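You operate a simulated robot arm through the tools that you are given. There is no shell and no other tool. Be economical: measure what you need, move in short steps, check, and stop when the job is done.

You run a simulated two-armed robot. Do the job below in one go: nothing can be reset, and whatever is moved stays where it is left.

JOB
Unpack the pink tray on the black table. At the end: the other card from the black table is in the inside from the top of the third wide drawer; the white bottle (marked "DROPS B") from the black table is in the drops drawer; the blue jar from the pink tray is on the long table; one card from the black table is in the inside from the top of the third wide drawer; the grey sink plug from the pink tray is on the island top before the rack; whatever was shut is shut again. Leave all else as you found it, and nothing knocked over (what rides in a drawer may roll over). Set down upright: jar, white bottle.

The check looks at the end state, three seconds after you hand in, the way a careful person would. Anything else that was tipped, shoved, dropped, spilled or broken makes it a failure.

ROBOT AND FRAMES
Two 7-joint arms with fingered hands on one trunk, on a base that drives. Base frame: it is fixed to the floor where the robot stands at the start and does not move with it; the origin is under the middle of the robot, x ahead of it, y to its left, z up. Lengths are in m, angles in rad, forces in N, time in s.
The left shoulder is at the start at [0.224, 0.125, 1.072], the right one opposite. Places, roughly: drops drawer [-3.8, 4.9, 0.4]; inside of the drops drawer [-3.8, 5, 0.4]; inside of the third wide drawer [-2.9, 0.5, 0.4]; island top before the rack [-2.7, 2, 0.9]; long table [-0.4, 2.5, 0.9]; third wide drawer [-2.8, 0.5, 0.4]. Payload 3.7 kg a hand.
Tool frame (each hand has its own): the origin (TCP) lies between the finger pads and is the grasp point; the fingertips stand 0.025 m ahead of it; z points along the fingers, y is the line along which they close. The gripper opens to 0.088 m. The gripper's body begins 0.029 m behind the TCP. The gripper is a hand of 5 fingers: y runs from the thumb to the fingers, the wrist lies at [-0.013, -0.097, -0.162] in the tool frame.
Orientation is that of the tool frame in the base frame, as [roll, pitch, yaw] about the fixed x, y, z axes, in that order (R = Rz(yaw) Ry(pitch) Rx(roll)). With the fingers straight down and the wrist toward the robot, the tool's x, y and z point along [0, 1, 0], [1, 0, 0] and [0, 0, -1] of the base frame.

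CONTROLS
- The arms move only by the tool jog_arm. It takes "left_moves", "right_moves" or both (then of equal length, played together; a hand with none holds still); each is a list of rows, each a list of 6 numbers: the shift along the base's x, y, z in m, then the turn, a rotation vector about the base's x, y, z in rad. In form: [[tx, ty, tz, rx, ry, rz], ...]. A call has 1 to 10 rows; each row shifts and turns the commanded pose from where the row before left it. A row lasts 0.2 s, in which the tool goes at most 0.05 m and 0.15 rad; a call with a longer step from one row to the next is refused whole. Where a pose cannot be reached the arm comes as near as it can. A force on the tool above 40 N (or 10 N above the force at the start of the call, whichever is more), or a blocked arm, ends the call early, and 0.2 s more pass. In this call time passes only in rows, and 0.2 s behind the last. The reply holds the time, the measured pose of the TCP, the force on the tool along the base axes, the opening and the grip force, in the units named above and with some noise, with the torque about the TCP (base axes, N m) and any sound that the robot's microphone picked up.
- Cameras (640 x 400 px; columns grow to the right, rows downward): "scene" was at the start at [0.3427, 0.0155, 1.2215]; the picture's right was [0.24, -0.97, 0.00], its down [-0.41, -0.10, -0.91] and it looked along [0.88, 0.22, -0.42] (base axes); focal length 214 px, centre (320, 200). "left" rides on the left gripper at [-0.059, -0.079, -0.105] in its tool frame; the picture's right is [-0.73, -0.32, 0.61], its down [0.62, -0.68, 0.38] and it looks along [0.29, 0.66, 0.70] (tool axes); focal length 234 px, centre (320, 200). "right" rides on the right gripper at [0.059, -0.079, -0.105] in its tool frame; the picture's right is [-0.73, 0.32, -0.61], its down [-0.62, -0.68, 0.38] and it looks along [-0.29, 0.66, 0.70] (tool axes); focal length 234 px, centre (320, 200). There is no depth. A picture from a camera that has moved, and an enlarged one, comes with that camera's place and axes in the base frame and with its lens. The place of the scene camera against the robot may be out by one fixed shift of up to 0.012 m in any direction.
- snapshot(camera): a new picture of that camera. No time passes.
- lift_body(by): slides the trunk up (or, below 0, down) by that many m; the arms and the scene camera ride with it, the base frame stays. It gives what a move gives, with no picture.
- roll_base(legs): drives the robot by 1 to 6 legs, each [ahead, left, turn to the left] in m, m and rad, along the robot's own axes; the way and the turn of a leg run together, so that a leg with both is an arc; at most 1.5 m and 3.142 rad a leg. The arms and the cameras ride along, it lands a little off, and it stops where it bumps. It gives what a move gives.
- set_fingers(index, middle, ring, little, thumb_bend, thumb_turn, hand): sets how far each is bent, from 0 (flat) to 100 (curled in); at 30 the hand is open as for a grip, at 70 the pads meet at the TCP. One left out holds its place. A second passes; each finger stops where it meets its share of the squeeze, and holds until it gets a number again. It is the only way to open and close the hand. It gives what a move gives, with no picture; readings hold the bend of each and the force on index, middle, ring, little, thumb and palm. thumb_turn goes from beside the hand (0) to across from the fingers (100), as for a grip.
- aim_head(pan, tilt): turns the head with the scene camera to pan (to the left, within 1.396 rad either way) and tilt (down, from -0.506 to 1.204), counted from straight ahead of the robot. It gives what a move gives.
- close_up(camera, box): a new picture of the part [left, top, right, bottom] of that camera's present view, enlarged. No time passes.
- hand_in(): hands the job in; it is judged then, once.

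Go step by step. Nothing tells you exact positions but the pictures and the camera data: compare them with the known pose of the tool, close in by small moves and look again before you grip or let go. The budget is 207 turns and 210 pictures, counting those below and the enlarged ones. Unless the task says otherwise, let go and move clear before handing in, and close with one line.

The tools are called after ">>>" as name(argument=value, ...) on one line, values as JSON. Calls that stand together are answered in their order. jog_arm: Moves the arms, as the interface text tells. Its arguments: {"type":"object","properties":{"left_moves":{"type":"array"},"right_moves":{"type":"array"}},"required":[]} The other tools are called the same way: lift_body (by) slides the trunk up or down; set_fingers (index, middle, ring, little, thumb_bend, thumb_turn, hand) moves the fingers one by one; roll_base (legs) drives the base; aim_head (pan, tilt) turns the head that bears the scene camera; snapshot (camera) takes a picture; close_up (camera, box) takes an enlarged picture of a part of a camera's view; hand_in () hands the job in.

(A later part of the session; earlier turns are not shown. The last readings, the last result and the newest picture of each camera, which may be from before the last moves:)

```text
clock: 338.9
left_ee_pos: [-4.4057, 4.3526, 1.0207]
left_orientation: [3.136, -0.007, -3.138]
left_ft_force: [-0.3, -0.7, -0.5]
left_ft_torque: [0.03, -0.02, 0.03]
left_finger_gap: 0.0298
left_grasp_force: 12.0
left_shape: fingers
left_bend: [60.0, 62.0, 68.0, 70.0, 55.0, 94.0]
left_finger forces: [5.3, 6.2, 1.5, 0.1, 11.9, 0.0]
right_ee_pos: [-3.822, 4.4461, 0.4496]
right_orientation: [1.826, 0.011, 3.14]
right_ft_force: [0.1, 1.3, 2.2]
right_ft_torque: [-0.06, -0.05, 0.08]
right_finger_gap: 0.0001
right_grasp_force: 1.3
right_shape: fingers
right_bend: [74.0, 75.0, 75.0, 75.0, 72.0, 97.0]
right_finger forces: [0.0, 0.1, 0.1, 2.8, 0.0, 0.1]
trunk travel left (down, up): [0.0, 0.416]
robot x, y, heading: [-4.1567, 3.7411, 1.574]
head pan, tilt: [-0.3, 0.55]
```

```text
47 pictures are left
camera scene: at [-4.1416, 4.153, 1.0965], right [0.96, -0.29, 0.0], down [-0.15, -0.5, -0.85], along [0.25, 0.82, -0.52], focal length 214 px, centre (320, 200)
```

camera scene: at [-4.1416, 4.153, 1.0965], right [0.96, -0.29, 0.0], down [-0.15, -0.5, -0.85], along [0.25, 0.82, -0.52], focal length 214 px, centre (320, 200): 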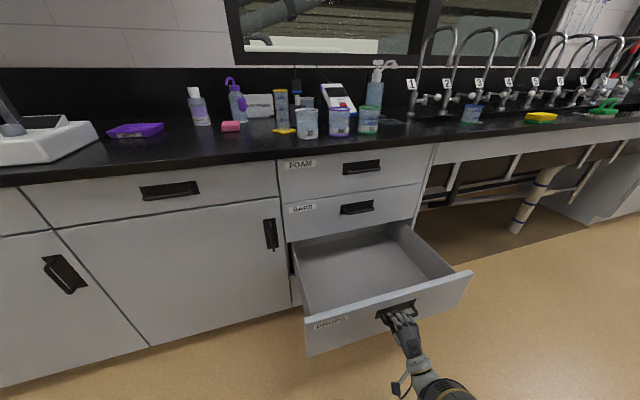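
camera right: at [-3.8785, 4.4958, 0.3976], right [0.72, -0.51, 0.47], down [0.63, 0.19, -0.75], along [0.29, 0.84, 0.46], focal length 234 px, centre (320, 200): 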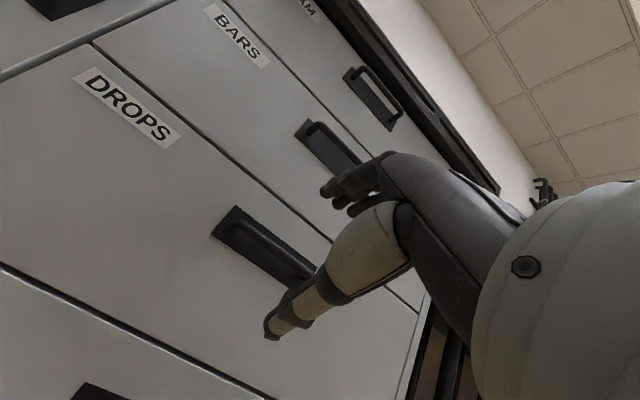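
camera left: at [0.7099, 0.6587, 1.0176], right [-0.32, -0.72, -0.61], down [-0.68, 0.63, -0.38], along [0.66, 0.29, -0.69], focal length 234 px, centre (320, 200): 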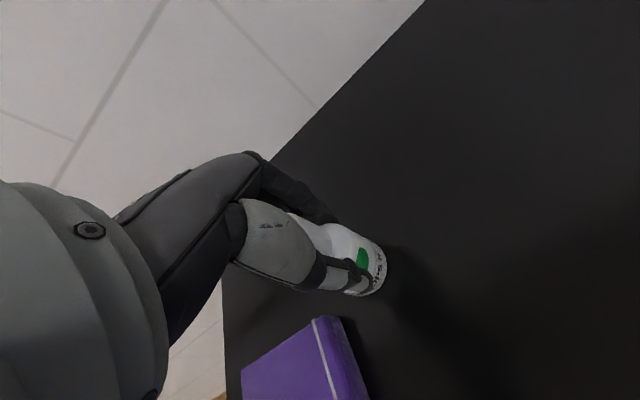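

Drawer open and empty. Release the handle, back off, and test how low the left hand can go pointing down when stretched further out (needed to set the bottle upright).

>>> set_fingers(hand="right", index=30, middle=30, ring=30, little=30, thumb_bend=30)

>>> roll_base(legs=[[-0.22, 0, 0]])

>>> jog_arm(left_moves=[[-0.01, 0.03, -0.03, 0, 0, 0], [-0.01, 0.03, -0.03, 0, 0, 0], [-0.01, 0.03, -0.03, 0, 0, 0], [-0.01, 0.03, -0.03, 0, 0, 0], [-0.01, 0.03, -0.03, 0, 0, 0], [-0.01, 0.03, -0.03, 0, 0, 0], [-0.01, 0.03, -0.03, 0, 0, 0], [-0.01, 0.03, -0.03, 0, 0, 0], [0, 0, -0.05, 0, 0, 0], [0, 0, -0.05, 0, 0, 0]])

>>> jog_arm(left_moves=[[0, 0, -0.05, 0, 0, 0], [0, 0, -0.05, 0, 0, 0], [0, 0, -0.05, 0, 0, 0], [0, 0, -0.05, 0, 0, 0], [0, 0, -0.04, 0, 0, 0]])

>>> snapshot(camera="left")

```text
clock: 339.9
left_ee_pos: [-4.4053, 4.3528, 1.0219]
left_orientation: [3.137, -0.005, -3.136]
left_ft_force: [0.9, 0.9, -1.0]
left_ft_torque: [-0.01, 0.02, 0.01]
left_finger_gap: 0.0301
left_grasp_force: 12.7
left_shape: fingers
left_bend: [60.0, 62.0, 68.0, 70.0, 55.0, 94.0]
left_finger forces: [5.3, 6.2, 1.5, 0.0, 11.9, 0.0]
right_ee_pos: [-3.8234, 4.4463, 0.4483]
right_orientation: [1.825, 0.011, 3.141]
right_ft_force: [-1.1, -0.1, 0.1]
right_ft_torque: [0.02, -0.02, -0.02]
right_finger_gap: 0.0841
right_grasp_force: 0.0
right_shape: fingers
right_bend: [30.0, 30.0, 30.0, 30.0, 30.0, 97.0]
right_finger forces: [0.0, 0.0, 0.0, 0.0, 0.0, 0.0]
trunk travel left (down, up): [0.0, 0.416]
robot x, y, heading: [-4.1583, 3.7387, 1.575]
head pan, tilt: [-0.3, 0.55]
```

```text
clock: 341.6
left_ee_pos: [-4.4045, 4.1362, 1.0207]
left_orientation: [3.136, -0.007, -3.136]
left_ft_force: [-1.0, -0.9, -0.5]
left_ft_torque: [-0.02, -0.01, 0.0]
left_finger_gap: 0.0301
left_grasp_force: 12.7
left_shape: fingers
left_bend: [60.0, 62.0, 68.0, 70.0, 55.0, 94.0]
left_finger forces: [5.3, 6.3, 1.4, 0.0, 11.9, 0.0]
right_ee_pos: [-3.8215, 4.2311, 0.4487]
right_orientation: [1.826, 0.011, -3.141]
right_ft_force: [0.6, -0.2, -0.3]
right_ft_torque: [0.04, 0.02, -0.02]
right_finger_gap: 0.0844
right_grasp_force: 0.1
right_shape: fingers
right_bend: [30.0, 30.0, 30.0, 30.0, 30.0, 97.0]
right_finger forces: [0.0, 0.1, 0.1, 0.1, 0.1, 0.0]
trunk travel left (down, up): [0.0, 0.416]
robot x, y, heading: [-4.1563, 3.5231, 1.575]
head pan, tilt: [-0.3, 0.55]
```

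```text
clock: 343.8
left_ee_pos: [-4.4832, 4.379, 0.6814]
left_orientation: [3.136, -0.005, -3.133]
left_ft_force: [-0.1, -0.1, -1.4]
left_ft_torque: [-0.02, 0.04, 0.02]
left_finger_gap: 0.03
left_grasp_force: 12.2
left_shape: fingers
left_bend: [60.0, 62.0, 68.0, 70.0, 55.0, 94.0]
left_finger forces: [5.3, 6.1, 1.5, 0.0, 11.7, 0.0]
right_ee_pos: [-3.8223, 4.2331, 0.4493]
right_orientation: [1.827, 0.011, 3.141]
right_ft_force: [-0.1, 0.3, -0.1]
right_ft_torque: [-0.01, -0.05, 0.02]
right_finger_gap: 0.0841
right_grasp_force: 0.0
right_shape: fingers
right_bend: [30.0, 30.0, 30.0, 30.0, 30.0, 97.0]
right_finger forces: [0.0, 0.0, 0.0, 0.0, 0.0, 0.0]
trunk travel left (down, up): [0.0, 0.416]
robot x, y, heading: [-4.1567, 3.5275, 1.578]
head pan, tilt: [-0.3, 0.55]
```

```text
clock: 345.0
left_ee_pos: [-4.4843, 4.3779, 0.4499]
left_orientation: [3.135, -0.007, -3.135]
left_ft_force: [0.6, -0.5, -0.7]
left_ft_torque: [0.02, -0.02, -0.01]
left_finger_gap: 0.0294
left_grasp_force: 12.8
left_shape: fingers
left_bend: [60.0, 62.0, 68.0, 70.0, 55.0, 94.0]
left_finger forces: [5.2, 6.1, 1.5, 0.0, 11.6, 0.0]
left hand out of reach, approached as far as the arm can: row 5
right_ee_pos: [-3.8215, 4.2317, 0.4489]
right_orientation: [1.826, 0.01, -3.141]
right_ft_force: [-0.1, 0.9, 0.0]
right_ft_torque: [0.03, 0.0, -0.02]
right_finger_gap: 0.0846
right_grasp_force: 0.0
right_shape: fingers
right_bend: [30.0, 30.0, 30.0, 30.0, 30.0, 97.0]
right_finger forces: [0.0, 0.0, 0.0, 0.0, 0.0, 0.0]
trunk travel left (down, up): [0.0, 0.416]
robot x, y, heading: [-4.1558, 3.522, 1.584]
head pan, tilt: [-0.3, 0.55]
```

```text
46 pictures are left
camera left: at [-4.4256, 4.2979, 0.553], right [0.72, -0.31, -0.61], down [-0.62, -0.68, -0.38], along [-0.3, 0.66, -0.69], focal length 234 px, centre (320, 200)
```

left: 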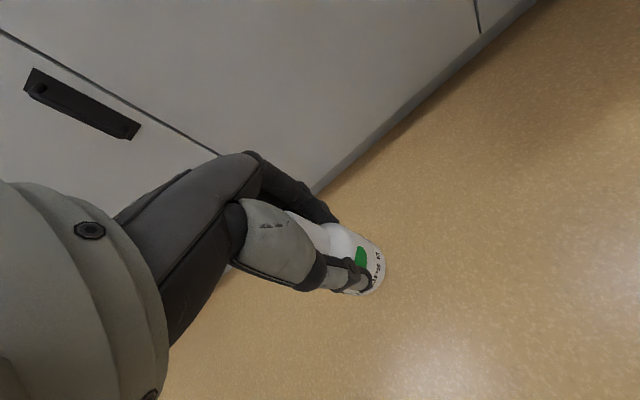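

Stretched out it reaches z≈0.45 pointing down — low enough. Raise, strafe right 0.70 and go forward so the bottle hangs over the drawer.

>>> jog_arm(left_moves=[[0, 0, 0.045, 0, 0, 0], [0, 0, 0.045, 0, 0, 0], [0, 0, 0.045, 0, 0, 0], [0, 0, 0.045, 0, 0, 0], [0, 0, 0.045, 0, 0, 0]])

>>> roll_base(legs=[[0, -0.7, 0], [0.24, 0, 0]])

>>> aim_head(pan=0.4, tilt=0.75)

>>> snapshot(camera="scene")

>>> snapshot(camera="left")

```text
clock: 346.2
left_ee_pos: [-4.4826, 4.3742, 0.6762]
left_orientation: [3.138, -0.005, -3.135]
left_ft_force: [0.3, 0.4, -0.1]
left_ft_torque: [0.01, -0.04, 0.01]
left_finger_gap: 0.0291
left_grasp_force: 12.3
left_shape: fingers
left_bend: [61.0, 62.0, 68.0, 70.0, 55.0, 94.0]
left_finger forces: [5.2, 6.0, 1.4, 0.0, 11.4, 0.0]
right_ee_pos: [-3.8216, 4.2305, 0.4486]
right_orientation: [1.826, 0.011, -3.14]
right_ft_force: [-1.0, -0.9, -0.1]
right_ft_torque: [0.02, 0.0, -0.03]
right_finger_gap: 0.0844
right_grasp_force: 0.1
right_shape: fingers
right_bend: [30.0, 30.0, 30.0, 30.0, 30.0, 97.0]
right_finger forces: [0.1, 0.1, 0.0, 0.0, 0.1, 0.0]
trunk travel left (down, up): [0.0, 0.416]
robot x, y, heading: [-4.1566, 3.5184, 1.576]
head pan, tilt: [-0.3, 0.55]
```

```text
clock: 351.4
left_ee_pos: [-3.777, 4.6225, 0.6758]
left_orientation: [3.136, -0.006, 3.131]
left_ft_force: [0.9, 0.2, -1.1]
left_ft_torque: [0.0, -0.01, -0.03]
left_finger_gap: 0.0292
left_grasp_force: 11.2
left_shape: fingers
left_bend: [61.0, 62.0, 68.0, 70.0, 55.0, 94.0]
left_finger forces: [5.3, 6.0, 1.6, 0.1, 11.5, 0.0]
right_ee_pos: [-3.1184, 4.4665, 0.4496]
right_orientation: [1.826, 0.011, 3.124]
right_ft_force: [0.1, -0.2, -1.5]
right_ft_torque: [0.01, 0.01, 0.03]
right_finger_gap: 0.0843
right_grasp_force: 0.1
right_shape: fingers
right_bend: [30.0, 30.0, 30.0, 30.0, 30.0, 97.0]
right_finger forces: [0.1, 0.0, 0.1, 0.0, 0.0, 0.1]
trunk travel left (down, up): [0.0, 0.416]
robot x, y, heading: [-3.4672, 3.765, 1.563]
head pan, tilt: [-0.3, 0.55]
```

```text
clock: 352.4
left_ee_pos: [-3.7768, 4.6226, 0.676]
left_orientation: [3.136, -0.008, 3.127]
left_ft_force: [-0.1, 0.6, -0.7]
left_ft_torque: [0.01, 0.02, -0.01]
left_finger_gap: 0.0293
left_grasp_force: 12.0
left_shape: fingers
left_bend: [61.0, 62.0, 68.0, 70.0, 55.0, 94.0]
left_finger forces: [5.2, 6.0, 1.5, 0.0, 11.4, 0.0]
right_ee_pos: [-3.1196, 4.4662, 0.4491]
right_orientation: [1.826, 0.011, 3.122]
right_ft_force: [-0.4, 0.1, 0.5]
right_ft_torque: [0.04, 0.0, -0.01]
right_finger_gap: 0.0842
right_grasp_force: 0.0
right_shape: fingers
right_bend: [30.0, 30.0, 30.0, 30.0, 30.0, 97.0]
right_finger forces: [0.1, 0.1, 0.0, 0.0, 0.0, 0.0]
trunk travel left (down, up): [0.0, 0.416]
robot x, y, heading: [-3.4667, 3.7668, 1.561]
head pan, tilt: [0.4, 0.75]
```

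```text
45 pictures are left
camera scene: at [-3.4967, 4.1731, 1.0821], right [0.95, 0.31, 0.0], down [0.21, -0.62, -0.76], along [-0.24, 0.72, -0.65], focal length 214 px, centre (320, 200)
```

scene: 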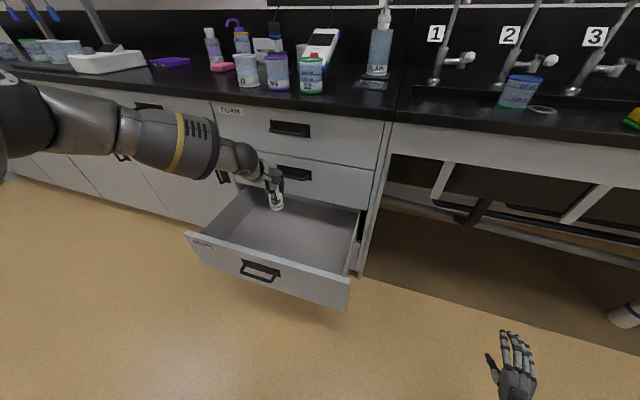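

```text
44 pictures are left
camera left: at [-3.7201, 4.5423, 0.7793], right [0.72, -0.33, -0.61], down [-0.63, -0.67, -0.38], along [-0.29, 0.66, -0.69], focal length 234 px, centre (320, 200)
```

left: 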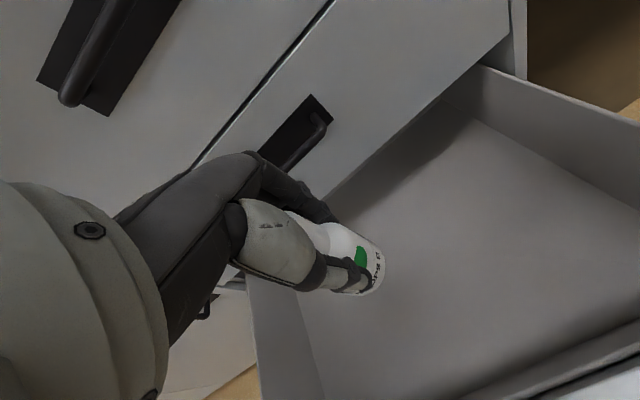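

Bottle is over the drawer. Lower 0.17 first and check.

>>> jog_arm(left_moves=[[0.01, -0.01, -0.04, 0, 0, 0], [0.01, -0.01, -0.04, 0, 0, 0], [0, 0, -0.04, 0, 0, 0], [0, 0, -0.04, 0, 0, 0], [0, 0, -0.02, 0, 0, 0]])

>>> snapshot(camera="left")

>>> close_up(camera="scene", box=[180, 120, 380, 300])

```text
clock: 353.6
left_ee_pos: [-3.759, 4.6003, 0.4939]
left_orientation: [3.136, -0.008, 3.129]
left_ft_force: [0.4, -0.5, -1.1]
left_ft_torque: [0.02, 0.04, 0.01]
left_finger_gap: 0.0293
left_grasp_force: 12.2
left_shape: fingers
left_bend: [61.0, 62.0, 68.0, 70.0, 55.0, 94.0]
left_finger forces: [5.2, 6.0, 1.4, 0.0, 11.3, 0.1]
right_ee_pos: [-3.1184, 4.4674, 0.4489]
right_orientation: [1.826, 0.011, 3.123]
right_ft_force: [1.0, 0.4, 0.4]
right_ft_torque: [-0.04, 0.01, 0.02]
right_finger_gap: 0.0843
right_grasp_force: 0.0
right_shape: fingers
right_bend: [30.0, 30.0, 30.0, 30.0, 30.0, 97.0]
right_finger forces: [0.1, 0.1, 0.1, 0.1, 0.0, 0.0]
trunk travel left (down, up): [0.0, 0.416]
robot x, y, heading: [-3.4688, 3.7638, 1.558]
head pan, tilt: [0.4, 0.75]
```

```text
43 pictures are left
camera left: at [-3.702, 4.5205, 0.5983], right [0.72, -0.33, -0.61], down [-0.63, -0.67, -0.38], along [-0.29, 0.66, -0.69], focal length 234 px, centre (320, 200)
```

left: 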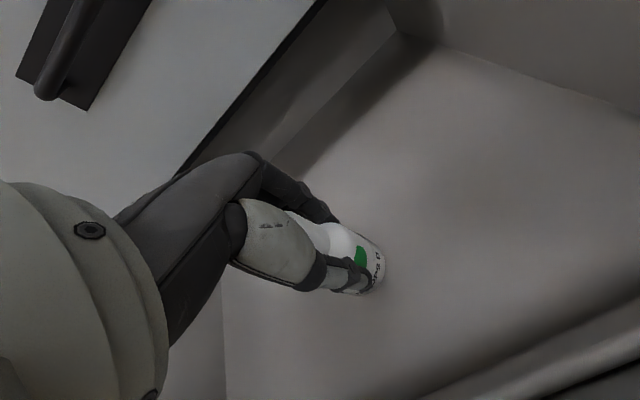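

```text
2.22 times, centred on (280, 210) of scene
camera zoom: at [-3.4967, 4.1732, 1.0819], right [0.95, 0.31, 0.0], down [0.21, -0.62, -0.76], along [-0.24, 0.72, -0.66], focal length 477 px, centre (409, 178)
```

zoom: 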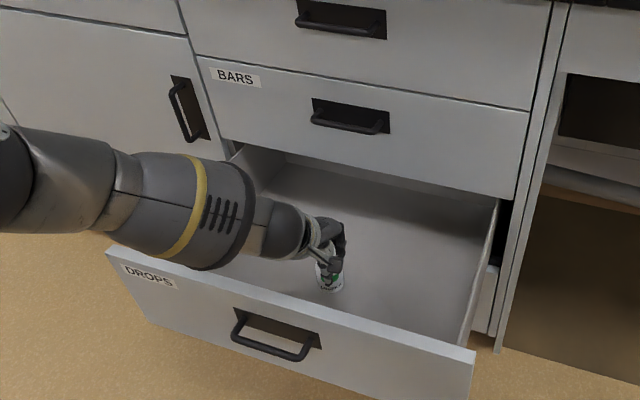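

Lower in small steps until contact.

>>> jog_arm(left_moves=[[0, 0, -0.015, 0, 0, 0], [0, 0, -0.012, 0, 0, 0], [0, 0, -0.01, 0, 0, 0], [0, 0, -0.008, 0, 0, 0], [0, 0, 0, 0, 0, 0]])

>>> close_up(camera="left", box=[240, 180, 460, 330])

>>> close_up(camera="scene", box=[220, 180, 340, 270])

```text
clock: 354.9
left_ee_pos: [-3.7549, 4.6039, 0.4492]
left_orientation: [3.138, -0.007, 3.128]
left_ft_force: [-0.1, -0.7, -0.3]
left_ft_torque: [-0.01, -0.02, 0.03]
left_finger_gap: 0.0293
left_grasp_force: 11.7
left_shape: fingers
left_bend: [61.0, 62.0, 68.0, 70.0, 55.0, 94.0]
left_finger forces: [5.0, 5.9, 1.4, 0.0, 11.2, 0.0]
right_ee_pos: [-3.1184, 4.4663, 0.4491]
right_orientation: [1.826, 0.011, 3.123]
right_ft_force: [-0.2, -0.1, -0.5]
right_ft_torque: [-0.02, -0.01, 0.0]
right_finger_gap: 0.0842
right_grasp_force: 0.0
right_shape: fingers
right_bend: [30.0, 30.0, 30.0, 30.0, 30.0, 97.0]
right_finger forces: [0.0, 0.0, 0.0, 0.0, 0.0, 0.1]
trunk travel left (down, up): [0.0, 0.416]
robot x, y, heading: [-3.4663, 3.7659, 1.562]
head pan, tilt: [0.4, 0.75]
```

```text
2.67 times, centred on (350, 255) of left
camera zoom: at [-3.6991, 4.5231, 0.5537], right [0.72, -0.33, -0.61], down [-0.63, -0.67, -0.38], along [-0.29, 0.66, -0.69], focal length 624 px, centre (240, 53)
```

zoom: 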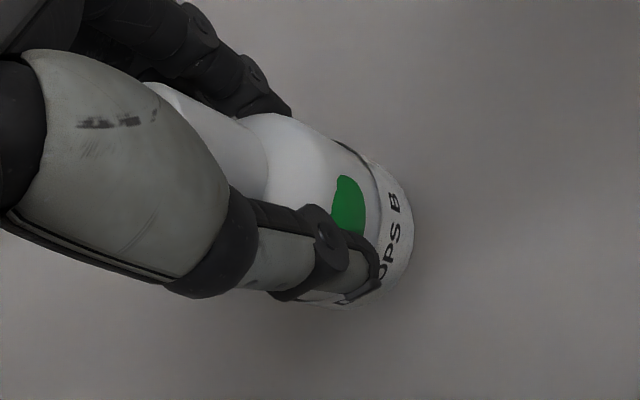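

```text
4.44 times, centred on (280, 225) of scene
camera zoom: at [-3.4969, 4.1731, 1.0822], right [0.95, 0.32, 0.0], down [0.21, -0.62, -0.76], along [-0.24, 0.72, -0.65], focal length 953 px, centre (498, 89)
```

zoom: 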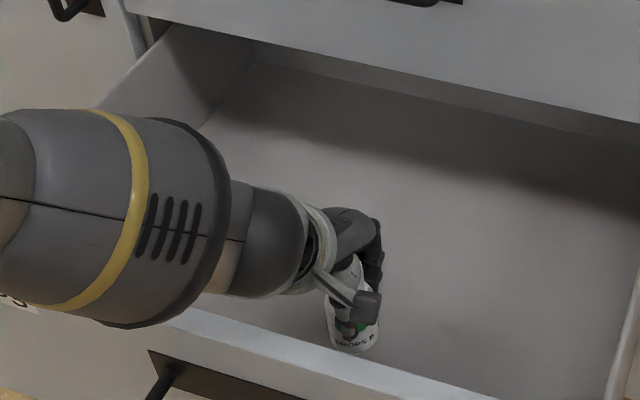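

No contact yet; continue in small steps.

>>> jog_arm(left_moves=[[0, 0, -0.007, 0, 0, 0], [0, 0, -0.007, 0, 0, 0], [0, 0, -0.007, 0, 0, 0], [0, 0, -0.006, 0, 0, 0], [0, 0, 0, 0, 0, 0]])

>>> close_up(camera="left", box=[240, 180, 460, 330])

```text
clock: 356.1
left_ee_pos: [-3.7565, 4.6004, 0.4256]
left_orientation: [3.136, -0.007, 3.131]
left_ft_force: [0.3, -0.6, -0.6]
left_ft_torque: [-0.01, -0.01, -0.01]
left_finger_gap: 0.0289
left_grasp_force: 11.6
left_shape: fingers
left_bend: [61.0, 62.0, 68.0, 70.0, 55.0, 94.0]
left_finger forces: [5.0, 6.0, 1.4, 0.0, 11.3, 0.0]
right_ee_pos: [-3.1189, 4.467, 0.4487]
right_orientation: [1.826, 0.011, 3.124]
right_ft_force: [0.4, 0.3, 0.2]
right_ft_torque: [-0.01, -0.02, -0.01]
right_finger_gap: 0.0843
right_grasp_force: 0.0
right_shape: fingers
right_bend: [30.0, 30.0, 30.0, 30.0, 30.0, 97.0]
right_finger forces: [0.1, 0.0, 0.0, 0.0, 0.0, 0.1]
trunk travel left (down, up): [0.0, 0.416]
robot x, y, heading: [-3.4701, 3.7645, 1.558]
head pan, tilt: [0.4, 0.75]
```

```text
2.67 times, centred on (350, 255) of left
camera zoom: at [-3.6993, 4.5204, 0.529], right [0.72, -0.33, -0.61], down [-0.63, -0.67, -0.38], along [-0.29, 0.67, -0.69], focal length 624 px, centre (240, 53)
```

zoom: 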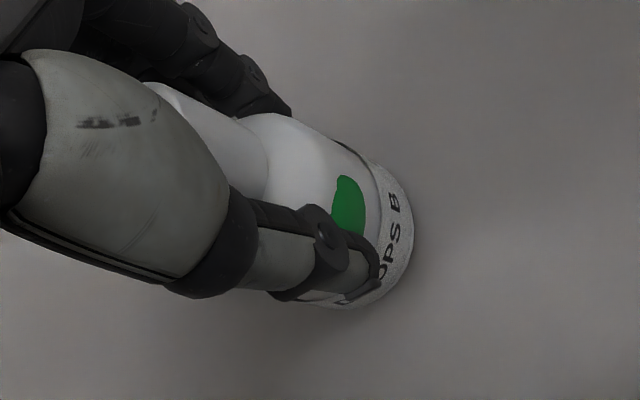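

Still free; continue down gently.

>>> jog_arm(left_moves=[[0, 0, -0.006, 0, 0, 0], [0, 0, -0.005, 0, 0, 0], [0, 0, -0.005, 0, 0, 0], [0, 0, -0.005, 0, 0, 0], [0, 0, -0.004, 0, 0, 0]])

>>> close_up(camera="left", box=[240, 180, 460, 330])

```text
clock: 357.2
left_ee_pos: [-3.7602, 4.5893, 0.4163]
left_orientation: [3.135, -0.005, 3.13]
left_ft_force: [1.4, 0.9, 5.2]
left_ft_torque: [-0.64, -0.22, 0.17]
left_finger_gap: 0.0294
left_grasp_force: 12.3
left_shape: fingers
left_bend: [61.0, 62.0, 68.0, 70.0, 55.0, 94.0]
left_finger forces: [5.1, 5.9, 1.5, 0.0, 11.5, 0.0]
left hand out of reach, approached as far as the arm can: row 1, 2, 3, 5
right_ee_pos: [-3.1184, 4.4666, 0.4495]
right_orientation: [1.825, 0.011, 3.122]
right_ft_force: [0.5, 0.4, -0.7]
right_ft_torque: [-0.03, 0.01, 0.01]
right_finger_gap: 0.0842
right_grasp_force: 0.0
right_shape: fingers
right_bend: [30.0, 30.0, 30.0, 30.0, 30.0, 97.0]
right_finger forces: [0.0, 0.0, 0.0, 0.1, 0.0, 0.0]
trunk travel left (down, up): [0.0, 0.416]
robot x, y, heading: [-3.4653, 3.7674, 1.557]
head pan, tilt: [0.4, 0.75]
```

```text
2.67 times, centred on (350, 255) of left
camera zoom: at [-3.7022, 4.5094, 0.5199], right [0.72, -0.33, -0.61], down [-0.63, -0.67, -0.38], along [-0.29, 0.67, -0.69], focal length 624 px, centre (240, 53)
```

zoom: 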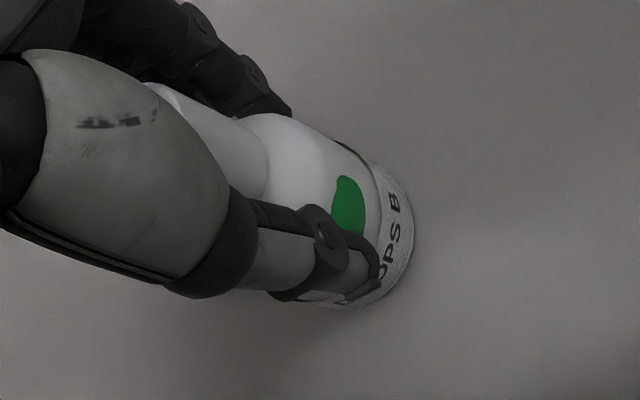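

The contact point is ~0.12 m behind the TCP: the forearm/wrist touches the drawer front's top edge. Rise a bit, move 5 cm deeper with the base, and lower again.

>>> jog_arm(left_moves=[[0, 0, 0.02, 0, 0, 0], [0, 0, 0.02, 0, 0, 0]])

>>> roll_base(legs=[[0.06, 0, 0]])

>>> jog_arm(left_moves=[[0, 0, -0.012, 0, 0, 0], [0, 0, -0.01, 0, 0, 0], [0, 0, -0.008, 0, 0, 0], [0, 0, -0.006, 0, 0, 0], [0, 0, 0, 0, 0, 0]])

>>> snapshot(camera="left")

>>> close_up(camera="scene", box=[180, 140, 380, 290])

```text
clock: 357.9
left_ee_pos: [-3.7591, 4.5884, 0.4556]
left_orientation: [3.137, -0.007, 3.129]
left_ft_force: [-0.1, -1.0, -1.2]
left_ft_torque: [0.0, 0.01, -0.01]
left_finger_gap: 0.0293
left_grasp_force: 12.6
left_shape: fingers
left_bend: [61.0, 62.0, 68.0, 70.0, 55.0, 94.0]
left_finger forces: [5.2, 6.0, 1.5, 0.1, 11.4, 0.1]
right_ee_pos: [-3.1176, 4.4666, 0.4496]
right_orientation: [1.826, 0.011, 3.122]
right_ft_force: [0.7, 0.3, -0.9]
right_ft_torque: [0.03, -0.06, -0.02]
right_finger_gap: 0.0844
right_grasp_force: 0.1
right_shape: fingers
right_bend: [30.0, 30.0, 30.0, 30.0, 30.0, 97.0]
right_finger forces: [0.0, 0.1, 0.1, 0.1, 0.1, 0.0]
trunk travel left (down, up): [0.0, 0.416]
robot x, y, heading: [-3.4689, 3.7633, 1.561]
head pan, tilt: [0.4, 0.75]
```

```text
clock: 358.8
left_ee_pos: [-3.7589, 4.6485, 0.4545]
left_orientation: [3.135, -0.007, 3.13]
left_ft_force: [-0.4, 0.4, -0.7]
left_ft_torque: [0.0, 0.03, -0.01]
left_finger_gap: 0.0293
left_grasp_force: 12.6
left_shape: fingers
left_bend: [61.0, 62.0, 68.0, 70.0, 55.0, 94.0]
left_finger forces: [5.2, 6.1, 1.4, 0.0, 11.4, 0.0]
right_ee_pos: [-3.1187, 4.5264, 0.4479]
right_orientation: [1.826, 0.011, 3.123]
right_ft_force: [0.5, 0.5, 0.8]
right_ft_torque: [0.02, 0.04, -0.03]
right_finger_gap: 0.0843
right_grasp_force: 0.1
right_shape: fingers
right_bend: [30.0, 30.0, 30.0, 30.0, 30.0, 97.0]
right_finger forces: [0.0, 0.0, 0.0, 0.0, 0.0, 0.0]
trunk travel left (down, up): [0.0, 0.416]
robot x, y, heading: [-3.4664, 3.8228, 1.56]
head pan, tilt: [0.4, 0.75]
```

```text
clock: 360.0
left_ee_pos: [-3.7601, 4.6507, 0.417]
left_orientation: [3.136, -0.004, 3.129]
left_ft_force: [-0.1, -0.3, -1.5]
left_ft_torque: [-0.01, 0.03, -0.02]
left_finger_gap: 0.0293
left_grasp_force: 12.2
left_shape: fingers
left_bend: [61.0, 62.0, 68.0, 70.0, 55.0, 94.0]
left_finger forces: [5.2, 5.8, 1.5, 0.0, 11.3, 0.0]
right_ee_pos: [-3.1182, 4.525, 0.4489]
right_orientation: [1.826, 0.01, 3.126]
right_ft_force: [0.1, -0.3, -0.1]
right_ft_torque: [0.02, 0.0, 0.0]
right_finger_gap: 0.0846
right_grasp_force: 0.1
right_shape: fingers
right_bend: [30.0, 30.0, 30.0, 30.0, 30.0, 97.0]
right_finger forces: [0.0, 0.0, 0.1, 0.0, 0.1, 0.0]
trunk travel left (down, up): [0.0, 0.416]
robot x, y, heading: [-3.4652, 3.8264, 1.562]
head pan, tilt: [0.4, 0.75]
```

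```text
37 pictures are left
camera left: at [-3.702, 4.5697, 0.521], right [0.72, -0.33, -0.61], down [-0.63, -0.67, -0.38], along [-0.29, 0.66, -0.69], focal length 234 px, centre (320, 200)
```

left: 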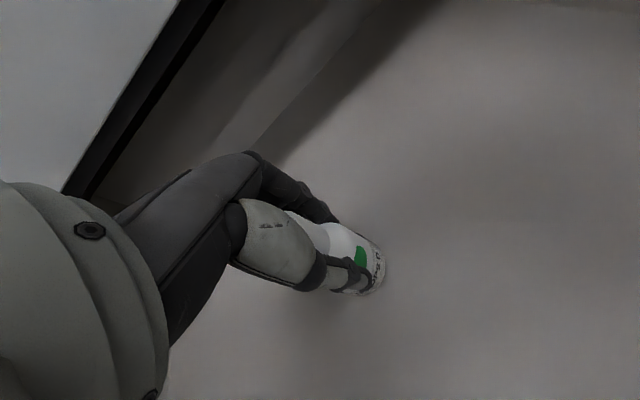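

```text
2.67 times, centred on (280, 215) of scene
camera zoom: at [-3.4962, 4.2321, 1.082], right [0.95, 0.31, 0.0], down [0.21, -0.62, -0.76], along [-0.24, 0.72, -0.66], focal length 572 px, centre (427, 160)
```

zoom: 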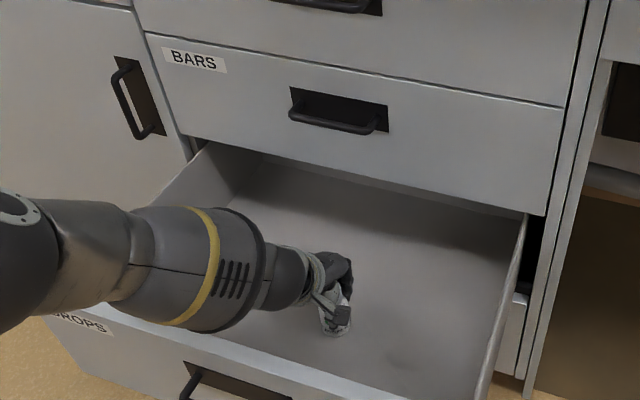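

No contact at z 0.417 now. Continue lowering.

>>> jog_arm(left_moves=[[0, 0, -0.005, 0, 0, 0], [0, 0, -0.005, 0, 0, 0], [0, 0, -0.005, 0, 0, 0], [0, 0, -0.005, 0, 0, 0], [0, 0, 0, 0, 0, 0]])

>>> close_up(camera="left", box=[240, 180, 460, 330])

```text
clock: 361.2
left_ee_pos: [-3.7588, 4.6408, 0.4118]
left_orientation: [3.131, -0.008, 3.129]
left_ft_force: [3.0, 1.4, 20.6]
left_ft_torque: [0.03, -0.06, 0.03]
left_finger_gap: 0.0286
left_grasp_force: 14.6
left_shape: fingers
left_bend: [61.0, 62.0, 68.0, 70.0, 56.0, 94.0]
left_finger forces: [6.2, 7.3, 2.2, 0.0, 13.7, 0.0]
left hand out of reach, approached as far as the arm can: row 2, 3, 4
right_ee_pos: [-3.1182, 4.5243, 0.4502]
right_orientation: [1.824, 0.01, 3.124]
right_ft_force: [1.0, 0.1, -0.5]
right_ft_torque: [-0.01, 0.01, 0.0]
right_finger_gap: 0.0844
right_grasp_force: 0.0
right_shape: fingers
right_bend: [30.0, 30.0, 30.0, 30.0, 30.0, 97.0]
right_finger forces: [0.0, 0.0, 0.0, 0.1, 0.0, 0.1]
trunk travel left (down, up): [0.0, 0.416]
robot x, y, heading: [-3.4683, 3.8222, 1.562]
head pan, tilt: [0.4, 0.75]
```

```text
2.67 times, centred on (350, 255) of left
camera zoom: at [-3.7031, 4.5602, 0.5149], right [0.72, -0.33, -0.61], down [-0.63, -0.67, -0.39], along [-0.29, 0.67, -0.69], focal length 624 px, centre (240, 53)
```

zoom: 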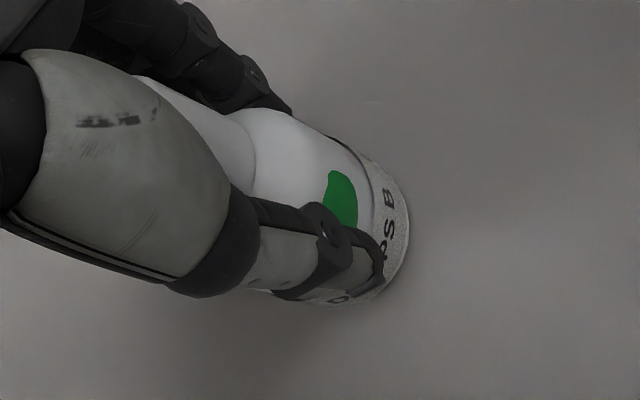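

The bottle is on the floor of the drawer (20 N straight below). Relieve slightly and check uprightness.

>>> jog_arm(left_moves=[[0, 0.004, 0.003, 0, 0, 0], [0, 0.004, 0.002, 0, 0, 0], [0, 0, 0, 0, 0, 0]])

>>> close_up(camera="scene", box=[260, 180, 340, 240])

```text
clock: 362.0
left_ee_pos: [-3.7615, 4.6459, 0.4135]
left_orientation: [3.137, -0.008, 3.127]
left_ft_force: [0.1, 0.3, 0.3]
left_ft_torque: [-0.03, 0.0, 0.01]
left_finger_gap: 0.0288
left_grasp_force: 13.0
left_shape: fingers
left_bend: [61.0, 62.0, 68.0, 70.0, 55.0, 94.0]
left_finger forces: [5.6, 5.9, 2.1, 0.0, 12.4, 0.0]
right_ee_pos: [-3.1191, 4.5252, 0.4493]
right_orientation: [1.826, 0.011, 3.126]
right_ft_force: [0.3, 0.2, -0.1]
right_ft_torque: [0.02, 0.0, 0.0]
right_finger_gap: 0.0844
right_grasp_force: 0.0
right_shape: fingers
right_bend: [30.0, 30.0, 30.0, 30.0, 30.0, 97.0]
right_finger forces: [0.1, 0.0, 0.1, 0.0, 0.0, 0.0]
trunk travel left (down, up): [0.0, 0.416]
robot x, y, heading: [-3.4689, 3.8258, 1.561]
head pan, tilt: [0.4, 0.75]
```

```text
6.67 times, centred on (300, 210) of scene
camera zoom: at [-3.4964, 4.2321, 1.082], right [0.95, 0.32, 0.0], down [0.21, -0.62, -0.76], along [-0.24, 0.72, -0.65], focal length 1430 px, centre (453, 133)
```

zoom: 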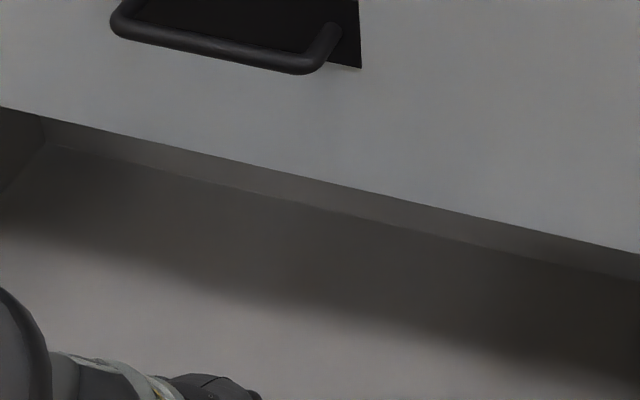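

Forces near zero with the base on/just above the floor. Open the hand and look.

>>> set_fingers(hand="left", index=30, middle=30, ring=30, little=30, thumb_bend=30)

>>> snapshot(camera="left")

```text
clock: 363.0
left_ee_pos: [-3.7616, 4.6485, 0.4139]
left_orientation: [3.136, -0.005, 3.129]
left_ft_force: [0.2, 0.5, -0.5]
left_ft_torque: [0.0, 0.0, 0.01]
left_finger_gap: 0.0843
left_grasp_force: 0.0
left_shape: fingers
left_bend: [30.0, 30.0, 30.0, 30.0, 30.0, 97.0]
left_finger forces: [0.1, 0.0, 0.0, 0.1, 0.0, 0.0]
right_ee_pos: [-3.1181, 4.5251, 0.4484]
right_orientation: [1.825, 0.01, 3.126]
right_ft_force: [-0.1, -0.4, 0.0]
right_ft_torque: [0.0, -0.05, -0.01]
right_finger_gap: 0.0841
right_grasp_force: 0.0
right_shape: fingers
right_bend: [30.0, 30.0, 30.0, 30.0, 30.0, 97.0]
right_finger forces: [0.0, 0.0, 0.0, 0.1, 0.0, 0.0]
trunk travel left (down, up): [0.0, 0.416]
robot x, y, heading: [-3.464, 3.828, 1.567]
head pan, tilt: [0.4, 0.75]
```

```text
33 pictures are left
camera left: at [-3.7036, 4.5677, 0.5183], right [0.72, -0.33, -0.61], down [-0.63, -0.67, -0.38], along [-0.29, 0.66, -0.69], focal length 234 px, centre (320, 200)
```

left: 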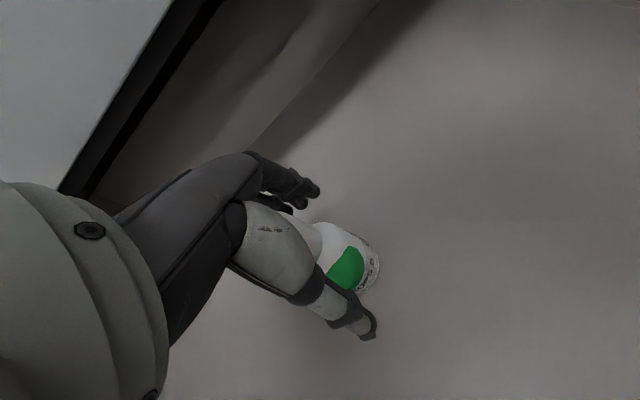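

Bottle stands. Raise the left hand straight up and verify.

>>> jog_arm(left_moves=[[0, 0, 0.02, 0, 0, 0], [0, 0, 0.03, 0, 0, 0], [0, 0, 0.04, 0, 0, 0], [0, 0, 0.045, 0, 0, 0], [0, 0, 0.045, 0, 0, 0], [0, 0, 0.045, 0, 0, 0], [0, 0, 0.045, 0, 0, 0]])

>>> snapshot(camera="left")

```text
clock: 364.6
left_ee_pos: [-3.7614, 4.6436, 0.6832]
left_orientation: [3.138, -0.006, 3.127]
left_ft_force: [-0.2, 0.2, -1.5]
left_ft_torque: [0.03, -0.01, -0.03]
left_finger_gap: 0.0844
left_grasp_force: 0.1
left_shape: fingers
left_bend: [30.0, 30.0, 30.0, 30.0, 30.0, 97.0]
left_finger forces: [0.1, 0.0, 0.0, 0.0, 0.1, 0.1]
right_ee_pos: [-3.1176, 4.5255, 0.4491]
right_orientation: [1.825, 0.011, 3.123]
right_ft_force: [-1.2, 0.2, 0.0]
right_ft_torque: [0.0, 0.02, 0.0]
right_finger_gap: 0.0842
right_grasp_force: 0.1
right_shape: fingers
right_bend: [30.0, 30.0, 30.0, 30.0, 30.0, 97.0]
right_finger forces: [0.0, 0.1, 0.0, 0.1, 0.0, 0.0]
trunk travel left (down, up): [0.0, 0.416]
robot x, y, heading: [-3.4716, 3.8243, 1.557]
head pan, tilt: [0.4, 0.75]
```

```text
32 pictures are left
camera left: at [-3.7035, 4.5642, 0.7878], right [0.72, -0.33, -0.61], down [-0.64, -0.67, -0.38], along [-0.29, 0.66, -0.69], focal length 234 px, centre (320, 200)
```

left: 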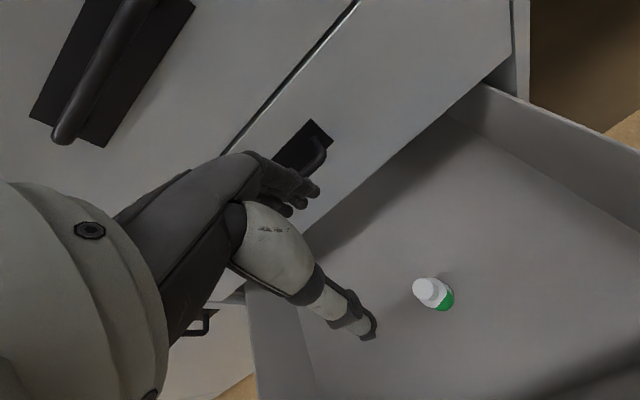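

The bottle stands upright in the DROPS drawer. Back off, raise and retract the left hand, fist the right hand and line it up with the drawer front.

>>> roll_base(legs=[[-0.35, 0, 0.01]])

>>> jog_arm(left_moves=[[0, -0.02, 0.045, 0, 0, 0], [0, -0.02, 0.045, 0, 0, 0], [0, -0.02, 0.045, 0, 0, 0], [0, -0.02, 0.045, 0, 0, 0], [0, -0.02, 0.045, 0, 0, 0], [0, -0.02, 0.045, 0, 0, 0], [0, -0.02, 0.045, 0, 0, 0], [0, -0.02, 0.045, 0, 0, 0], [0, -0.02, 0.045, 0, 0, 0], [0, -0.02, 0.02, 0, 0, 0]])

>>> set_fingers(hand="right", index=75, middle=75, ring=75, little=75, thumb_bend=75)

>>> roll_base(legs=[[0, 0.52, 0]])

>>> aim_head(pan=-0.3, tilt=0.65)

>>> snapshot(camera="scene")

```text
clock: 366.9
left_ee_pos: [-3.7714, 4.3005, 0.6829]
left_orientation: [3.14, -0.005, 3.137]
left_ft_force: [0.8, 0.1, -0.3]
left_ft_torque: [0.0, 0.03, 0.01]
left_finger_gap: 0.0843
left_grasp_force: 0.0
left_shape: fingers
left_bend: [30.0, 30.0, 30.0, 30.0, 30.0, 97.0]
left_finger forces: [0.1, 0.0, 0.0, 0.1, 0.0, 0.0]
right_ee_pos: [-3.1275, 4.1879, 0.4488]
right_orientation: [1.828, 0.012, 3.132]
right_ft_force: [0.0, 0.4, 0.0]
right_ft_torque: [-0.03, 0.0, 0.01]
right_finger_gap: 0.0842
right_grasp_force: 0.1
right_shape: fingers
right_bend: [30.0, 30.0, 30.0, 30.0, 30.0, 97.0]
right_finger forces: [0.0, 0.0, 0.0, 0.0, 0.0, 0.0]
trunk travel left (down, up): [0.0, 0.416]
robot x, y, heading: [-3.4685, 3.4839, 1.575]
head pan, tilt: [0.4, 0.75]
stopped in leg 1: the robot was blocked; the commanded pose is now the measured one
```

```text
clock: 369.1
left_ee_pos: [-3.7714, 4.0989, 1.1083]
left_orientation: [3.137, -0.006, 3.139]
left_ft_force: [0.7, -0.5, -0.7]
left_ft_torque: [0.02, 0.02, -0.01]
left_finger_gap: 0.0843
left_grasp_force: 0.1
left_shape: fingers
left_bend: [30.0, 30.0, 30.0, 30.0, 30.0, 97.0]
left_finger forces: [0.1, 0.0, 0.0, 0.1, 0.1, 0.0]
right_ee_pos: [-3.1289, 4.1883, 0.4486]
right_orientation: [1.826, 0.011, 3.133]
right_ft_force: [0.4, 0.2, -0.3]
right_ft_torque: [0.04, 0.01, -0.01]
right_finger_gap: 0.0844
right_grasp_force: 0.0
right_shape: fingers
right_bend: [30.0, 30.0, 30.0, 30.0, 30.0, 97.0]
right_finger forces: [0.1, 0.1, 0.0, 0.0, 0.0, 0.1]
trunk travel left (down, up): [0.0, 0.416]
robot x, y, heading: [-3.4703, 3.4843, 1.567]
head pan, tilt: [0.4, 0.75]
```

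```text
clock: 370.1
left_ee_pos: [-3.771, 4.0994, 1.1066]
left_orientation: [3.138, -0.005, 3.138]
left_ft_force: [-0.1, 0.0, -0.5]
left_ft_torque: [-0.03, 0.02, -0.01]
left_finger_gap: 0.0844
left_grasp_force: 0.1
left_shape: fingers
left_bend: [30.0, 30.0, 30.0, 30.0, 30.0, 97.0]
left_finger forces: [0.0, 0.0, 0.1, 0.0, 0.0, 0.0]
right_ee_pos: [-3.129, 4.1867, 0.449]
right_orientation: [1.827, 0.012, 3.131]
right_ft_force: [1.0, 0.4, 1.3]
right_ft_torque: [0.02, 0.0, 0.01]
right_finger_gap: 0.0
right_grasp_force: 0.1
right_shape: fingers
right_bend: [74.0, 75.0, 75.0, 75.0, 72.0, 97.0]
right_finger forces: [0.0, 0.1, 0.0, 0.0, 0.1, 0.1]
trunk travel left (down, up): [0.0, 0.416]
robot x, y, heading: [-3.4727, 3.4824, 1.569]
head pan, tilt: [0.4, 0.75]
```

```text
clock: 373.3
left_ee_pos: [-4.2986, 4.0989, 1.1069]
left_orientation: [3.138, -0.004, 3.139]
left_ft_force: [-0.2, -1.1, -0.7]
left_ft_torque: [0.01, 0.01, 0.0]
left_finger_gap: 0.0846
left_grasp_force: 0.0
left_shape: fingers
left_bend: [30.0, 30.0, 30.0, 30.0, 30.0, 97.0]
left_finger forces: [0.1, 0.0, 0.0, 0.0, 0.0, 0.0]
right_ee_pos: [-3.6573, 4.189, 0.4484]
right_orientation: [1.826, 0.011, 3.137]
right_ft_force: [0.1, -0.2, -0.1]
right_ft_torque: [0.0, 0.0, -0.02]
right_finger_gap: 0.0001
right_grasp_force: 0.0
right_shape: fingers
right_bend: [74.0, 75.0, 75.0, 75.0, 72.0, 97.0]
right_finger forces: [0.0, 0.1, 0.1, 0.0, 0.1, 0.0]
trunk travel left (down, up): [0.0, 0.416]
robot x, y, heading: [-3.9942, 3.4863, 1.575]
head pan, tilt: [0.4, 0.75]
stopped in leg 1: the robot was blocked; the commanded pose is now the measured one
```

```text
clock: 374.4
left_ee_pos: [-4.2981, 4.0981, 1.1066]
left_orientation: [3.138, -0.006, 3.14]
left_ft_force: [0.2, 0.6, 0.5]
left_ft_torque: [-0.01, -0.03, -0.03]
left_finger_gap: 0.0845
left_grasp_force: 0.1
left_shape: fingers
left_bend: [30.0, 30.0, 30.0, 30.0, 30.0, 97.0]
left_finger forces: [0.0, 0.0, 0.0, 0.0, 0.0, 0.0]
right_ee_pos: [-3.6565, 4.1897, 0.448]
right_orientation: [1.827, 0.011, 3.136]
right_ft_force: [0.7, 0.7, -0.2]
right_ft_torque: [0.0, 0.0, 0.01]
right_finger_gap: 0.0
right_grasp_force: 0.0
right_shape: fingers
right_bend: [74.0, 75.0, 75.0, 75.0, 72.0, 97.0]
right_finger forces: [0.1, 0.1, 0.0, 0.1, 0.0, 0.1]
trunk travel left (down, up): [0.0, 0.416]
robot x, y, heading: [-3.9996, 3.4841, 1.572]
head pan, tilt: [-0.3, 0.649]
```

```text
31 pictures are left
camera scene: at [-4.0733, 3.86, 1.0844], right [0.57, 0.82, 0.0], down [0.52, -0.36, -0.77], along [-0.63, 0.44, -0.63], focal length 214 px, centre (320, 200)
```

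scene: 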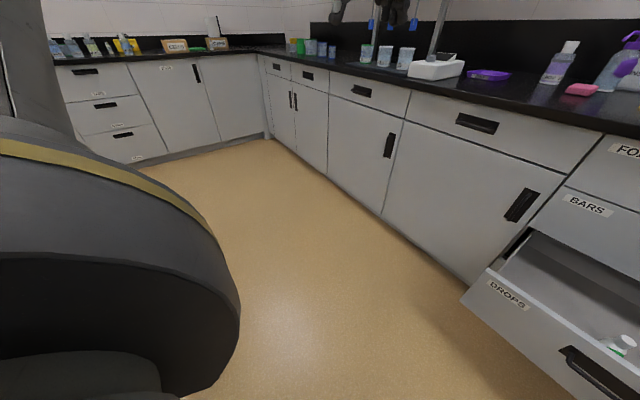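

The head seems jammed against the left arm again (view turned left). Move the left hand forward/outward a bit and re-aim.

>>> jog_arm(left_moves=[[-0.02, 0.04, 0, 0, 0, 0], [-0.02, 0.04, -0.01, 0, 0, 0], [0, 0.03, -0.03, 0, 0, 0]])

>>> aim_head(pan=-0.3, tilt=0.65)

>>> snapshot(camera="scene")

```text
clock: 375.2
left_ee_pos: [-4.3395, 4.211, 1.0662]
left_orientation: [3.141, -0.003, 3.14]
left_ft_force: [-0.6, 0.6, 0.0]
left_ft_torque: [-0.01, -0.02, 0.0]
left_finger_gap: 0.0843
left_grasp_force: 0.0
left_shape: fingers
left_bend: [30.0, 30.0, 30.0, 30.0, 30.0, 97.0]
left_finger forces: [0.0, 0.0, 0.0, 0.1, 0.0, 0.0]
right_ee_pos: [-3.6567, 4.1876, 0.4475]
right_orientation: [1.828, 0.011, 3.136]
right_ft_force: [0.4, -0.2, -0.1]
right_ft_torque: [0.02, 0.01, -0.01]
right_finger_gap: 0.0002
right_grasp_force: 0.1
right_shape: fingers
right_bend: [74.0, 75.0, 75.0, 75.0, 72.0, 97.0]
right_finger forces: [0.0, 0.1, 0.0, 0.1, 0.0, 0.0]
trunk travel left (down, up): [0.0, 0.416]
robot x, y, heading: [-3.9931, 3.4869, 1.573]
head pan, tilt: [-0.3, 0.649]
```

```text
clock: 375.8
left_ee_pos: [-4.3397, 4.2098, 1.0682]
left_orientation: [3.137, -0.006, 3.139]
left_ft_force: [0.1, -0.1, 0.2]
left_ft_torque: [-0.02, 0.02, 0.01]
left_finger_gap: 0.0847
left_grasp_force: 0.1
left_shape: fingers
left_bend: [30.0, 30.0, 30.0, 30.0, 30.0, 97.0]
left_finger forces: [0.0, 0.0, 0.1, 0.1, 0.0, 0.1]
right_ee_pos: [-3.6557, 4.1879, 0.4494]
right_orientation: [1.828, 0.012, 3.135]
right_ft_force: [-1.2, 1.1, 0.1]
right_ft_torque: [0.0, -0.01, 0.0]
right_finger_gap: 0.0002
right_grasp_force: 0.0
right_shape: fingers
right_bend: [74.0, 75.0, 75.0, 75.0, 72.0, 97.0]
right_finger forces: [0.0, 0.1, 0.0, 0.0, 0.0, 0.1]
trunk travel left (down, up): [0.0, 0.416]
robot x, y, heading: [-3.9971, 3.4875, 1.574]
head pan, tilt: [-0.3, 0.649]
```

```text
30 pictures are left
camera scene: at [-4.0723, 3.8692, 1.0979], right [0.64, 0.77, 0.0], down [0.39, -0.33, -0.86], along [-0.66, 0.55, -0.51], focal length 214 px, centre (320, 200)
```

scene: 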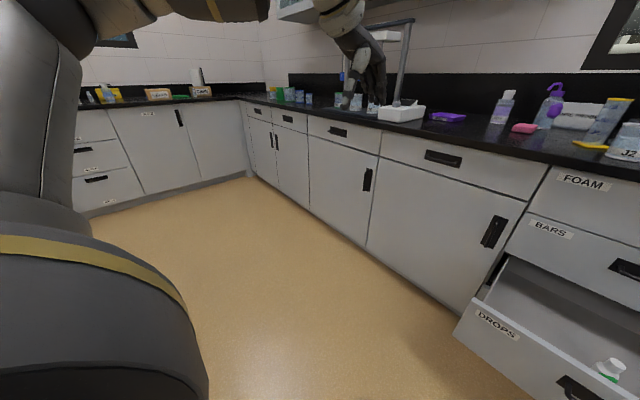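

Head still stuck to the left; try tilting it up first and then panning.

>>> aim_head(pan=0.9, tilt=0.2)

>>> aim_head(pan=0.2, tilt=0.2)

>>> aim_head(pan=-0.3, tilt=0.6)

>>> snapshot(camera="scene")

```text
clock: 377.2
left_ee_pos: [-4.3406, 4.2102, 1.0682]
left_orientation: [3.138, -0.005, 3.141]
left_ft_force: [-0.4, 0.6, -0.5]
left_ft_torque: [-0.02, -0.02, -0.02]
left_finger_gap: 0.0846
left_grasp_force: 0.0
left_shape: fingers
left_bend: [30.0, 30.0, 30.0, 30.0, 30.0, 97.0]
left_finger forces: [0.0, 0.0, 0.0, 0.0, 0.0, 0.0]
right_ee_pos: [-3.655, 4.1884, 0.4479]
right_orientation: [1.828, 0.011, 3.135]
right_ft_force: [-0.5, -0.1, 0.8]
right_ft_torque: [0.02, 0.0, 0.02]
right_finger_gap: 0.0
right_grasp_force: 0.0
right_shape: fingers
right_bend: [74.0, 75.0, 75.0, 75.0, 72.0, 97.0]
right_finger forces: [0.1, 0.1, 0.0, 0.0, 0.0, 0.0]
trunk travel left (down, up): [0.0, 0.416]
robot x, y, heading: [-3.9988, 3.4832, 1.57]
head pan, tilt: [0.901, 0.201]
```

```text
clock: 378.3
left_ee_pos: [-4.3395, 4.2103, 1.0679]
left_orientation: [3.139, -0.006, 3.141]
left_ft_force: [0.6, 1.0, 1.0]
left_ft_torque: [-0.04, -0.04, 0.02]
left_finger_gap: 0.0846
left_grasp_force: 0.0
left_shape: fingers
left_bend: [30.0, 30.0, 30.0, 30.0, 30.0, 97.0]
left_finger forces: [0.0, 0.0, 0.1, 0.0, 0.0, 0.1]
right_ee_pos: [-3.6564, 4.1874, 0.4485]
right_orientation: [1.827, 0.011, 3.137]
right_ft_force: [1.0, 0.4, 1.6]
right_ft_torque: [0.0, -0.02, -0.01]
right_finger_gap: 0.0002
right_grasp_force: 0.1
right_shape: fingers
right_bend: [74.0, 75.0, 75.0, 75.0, 72.0, 97.0]
right_finger forces: [0.1, 0.0, 0.1, 0.0, 0.0, 0.1]
trunk travel left (down, up): [0.0, 0.416]
robot x, y, heading: [-3.9962, 3.4833, 1.571]
head pan, tilt: [0.201, 0.201]
```

```text
clock: 379.2
left_ee_pos: [-4.3412, 4.2099, 1.0678]
left_orientation: [3.137, -0.004, 3.141]
left_ft_force: [0.3, 0.7, 0.5]
left_ft_torque: [0.02, 0.01, 0.03]
left_finger_gap: 0.0844
left_grasp_force: 0.1
left_shape: fingers
left_bend: [30.0, 30.0, 30.0, 30.0, 30.0, 97.0]
left_finger forces: [0.0, 0.0, 0.1, 0.0, 0.0, 0.0]
right_ee_pos: [-3.6555, 4.188, 0.4472]
right_orientation: [1.828, 0.011, 3.134]
right_ft_force: [-0.8, 0.0, 0.2]
right_ft_torque: [0.02, -0.01, 0.03]
right_finger_gap: 0.0
right_grasp_force: 0.0
right_shape: fingers
right_bend: [74.0, 75.0, 75.0, 75.0, 72.0, 97.0]
right_finger forces: [0.1, 0.0, 0.1, 0.0, 0.1, 0.1]
trunk travel left (down, up): [0.0, 0.416]
robot x, y, heading: [-3.9951, 3.4826, 1.576]
head pan, tilt: [-0.3, 0.6]
```

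```text
29 pictures are left
camera scene: at [-3.9773, 3.8956, 1.0919], right [0.96, -0.29, 0.0], down [-0.17, -0.54, -0.83], along [0.24, 0.79, -0.56], focal length 214 px, centre (320, 200)
```

scene: 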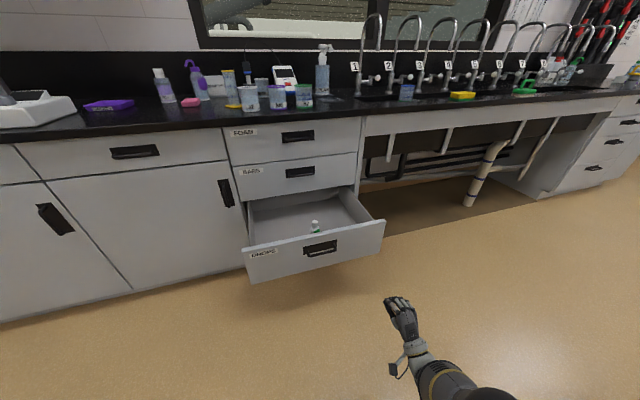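

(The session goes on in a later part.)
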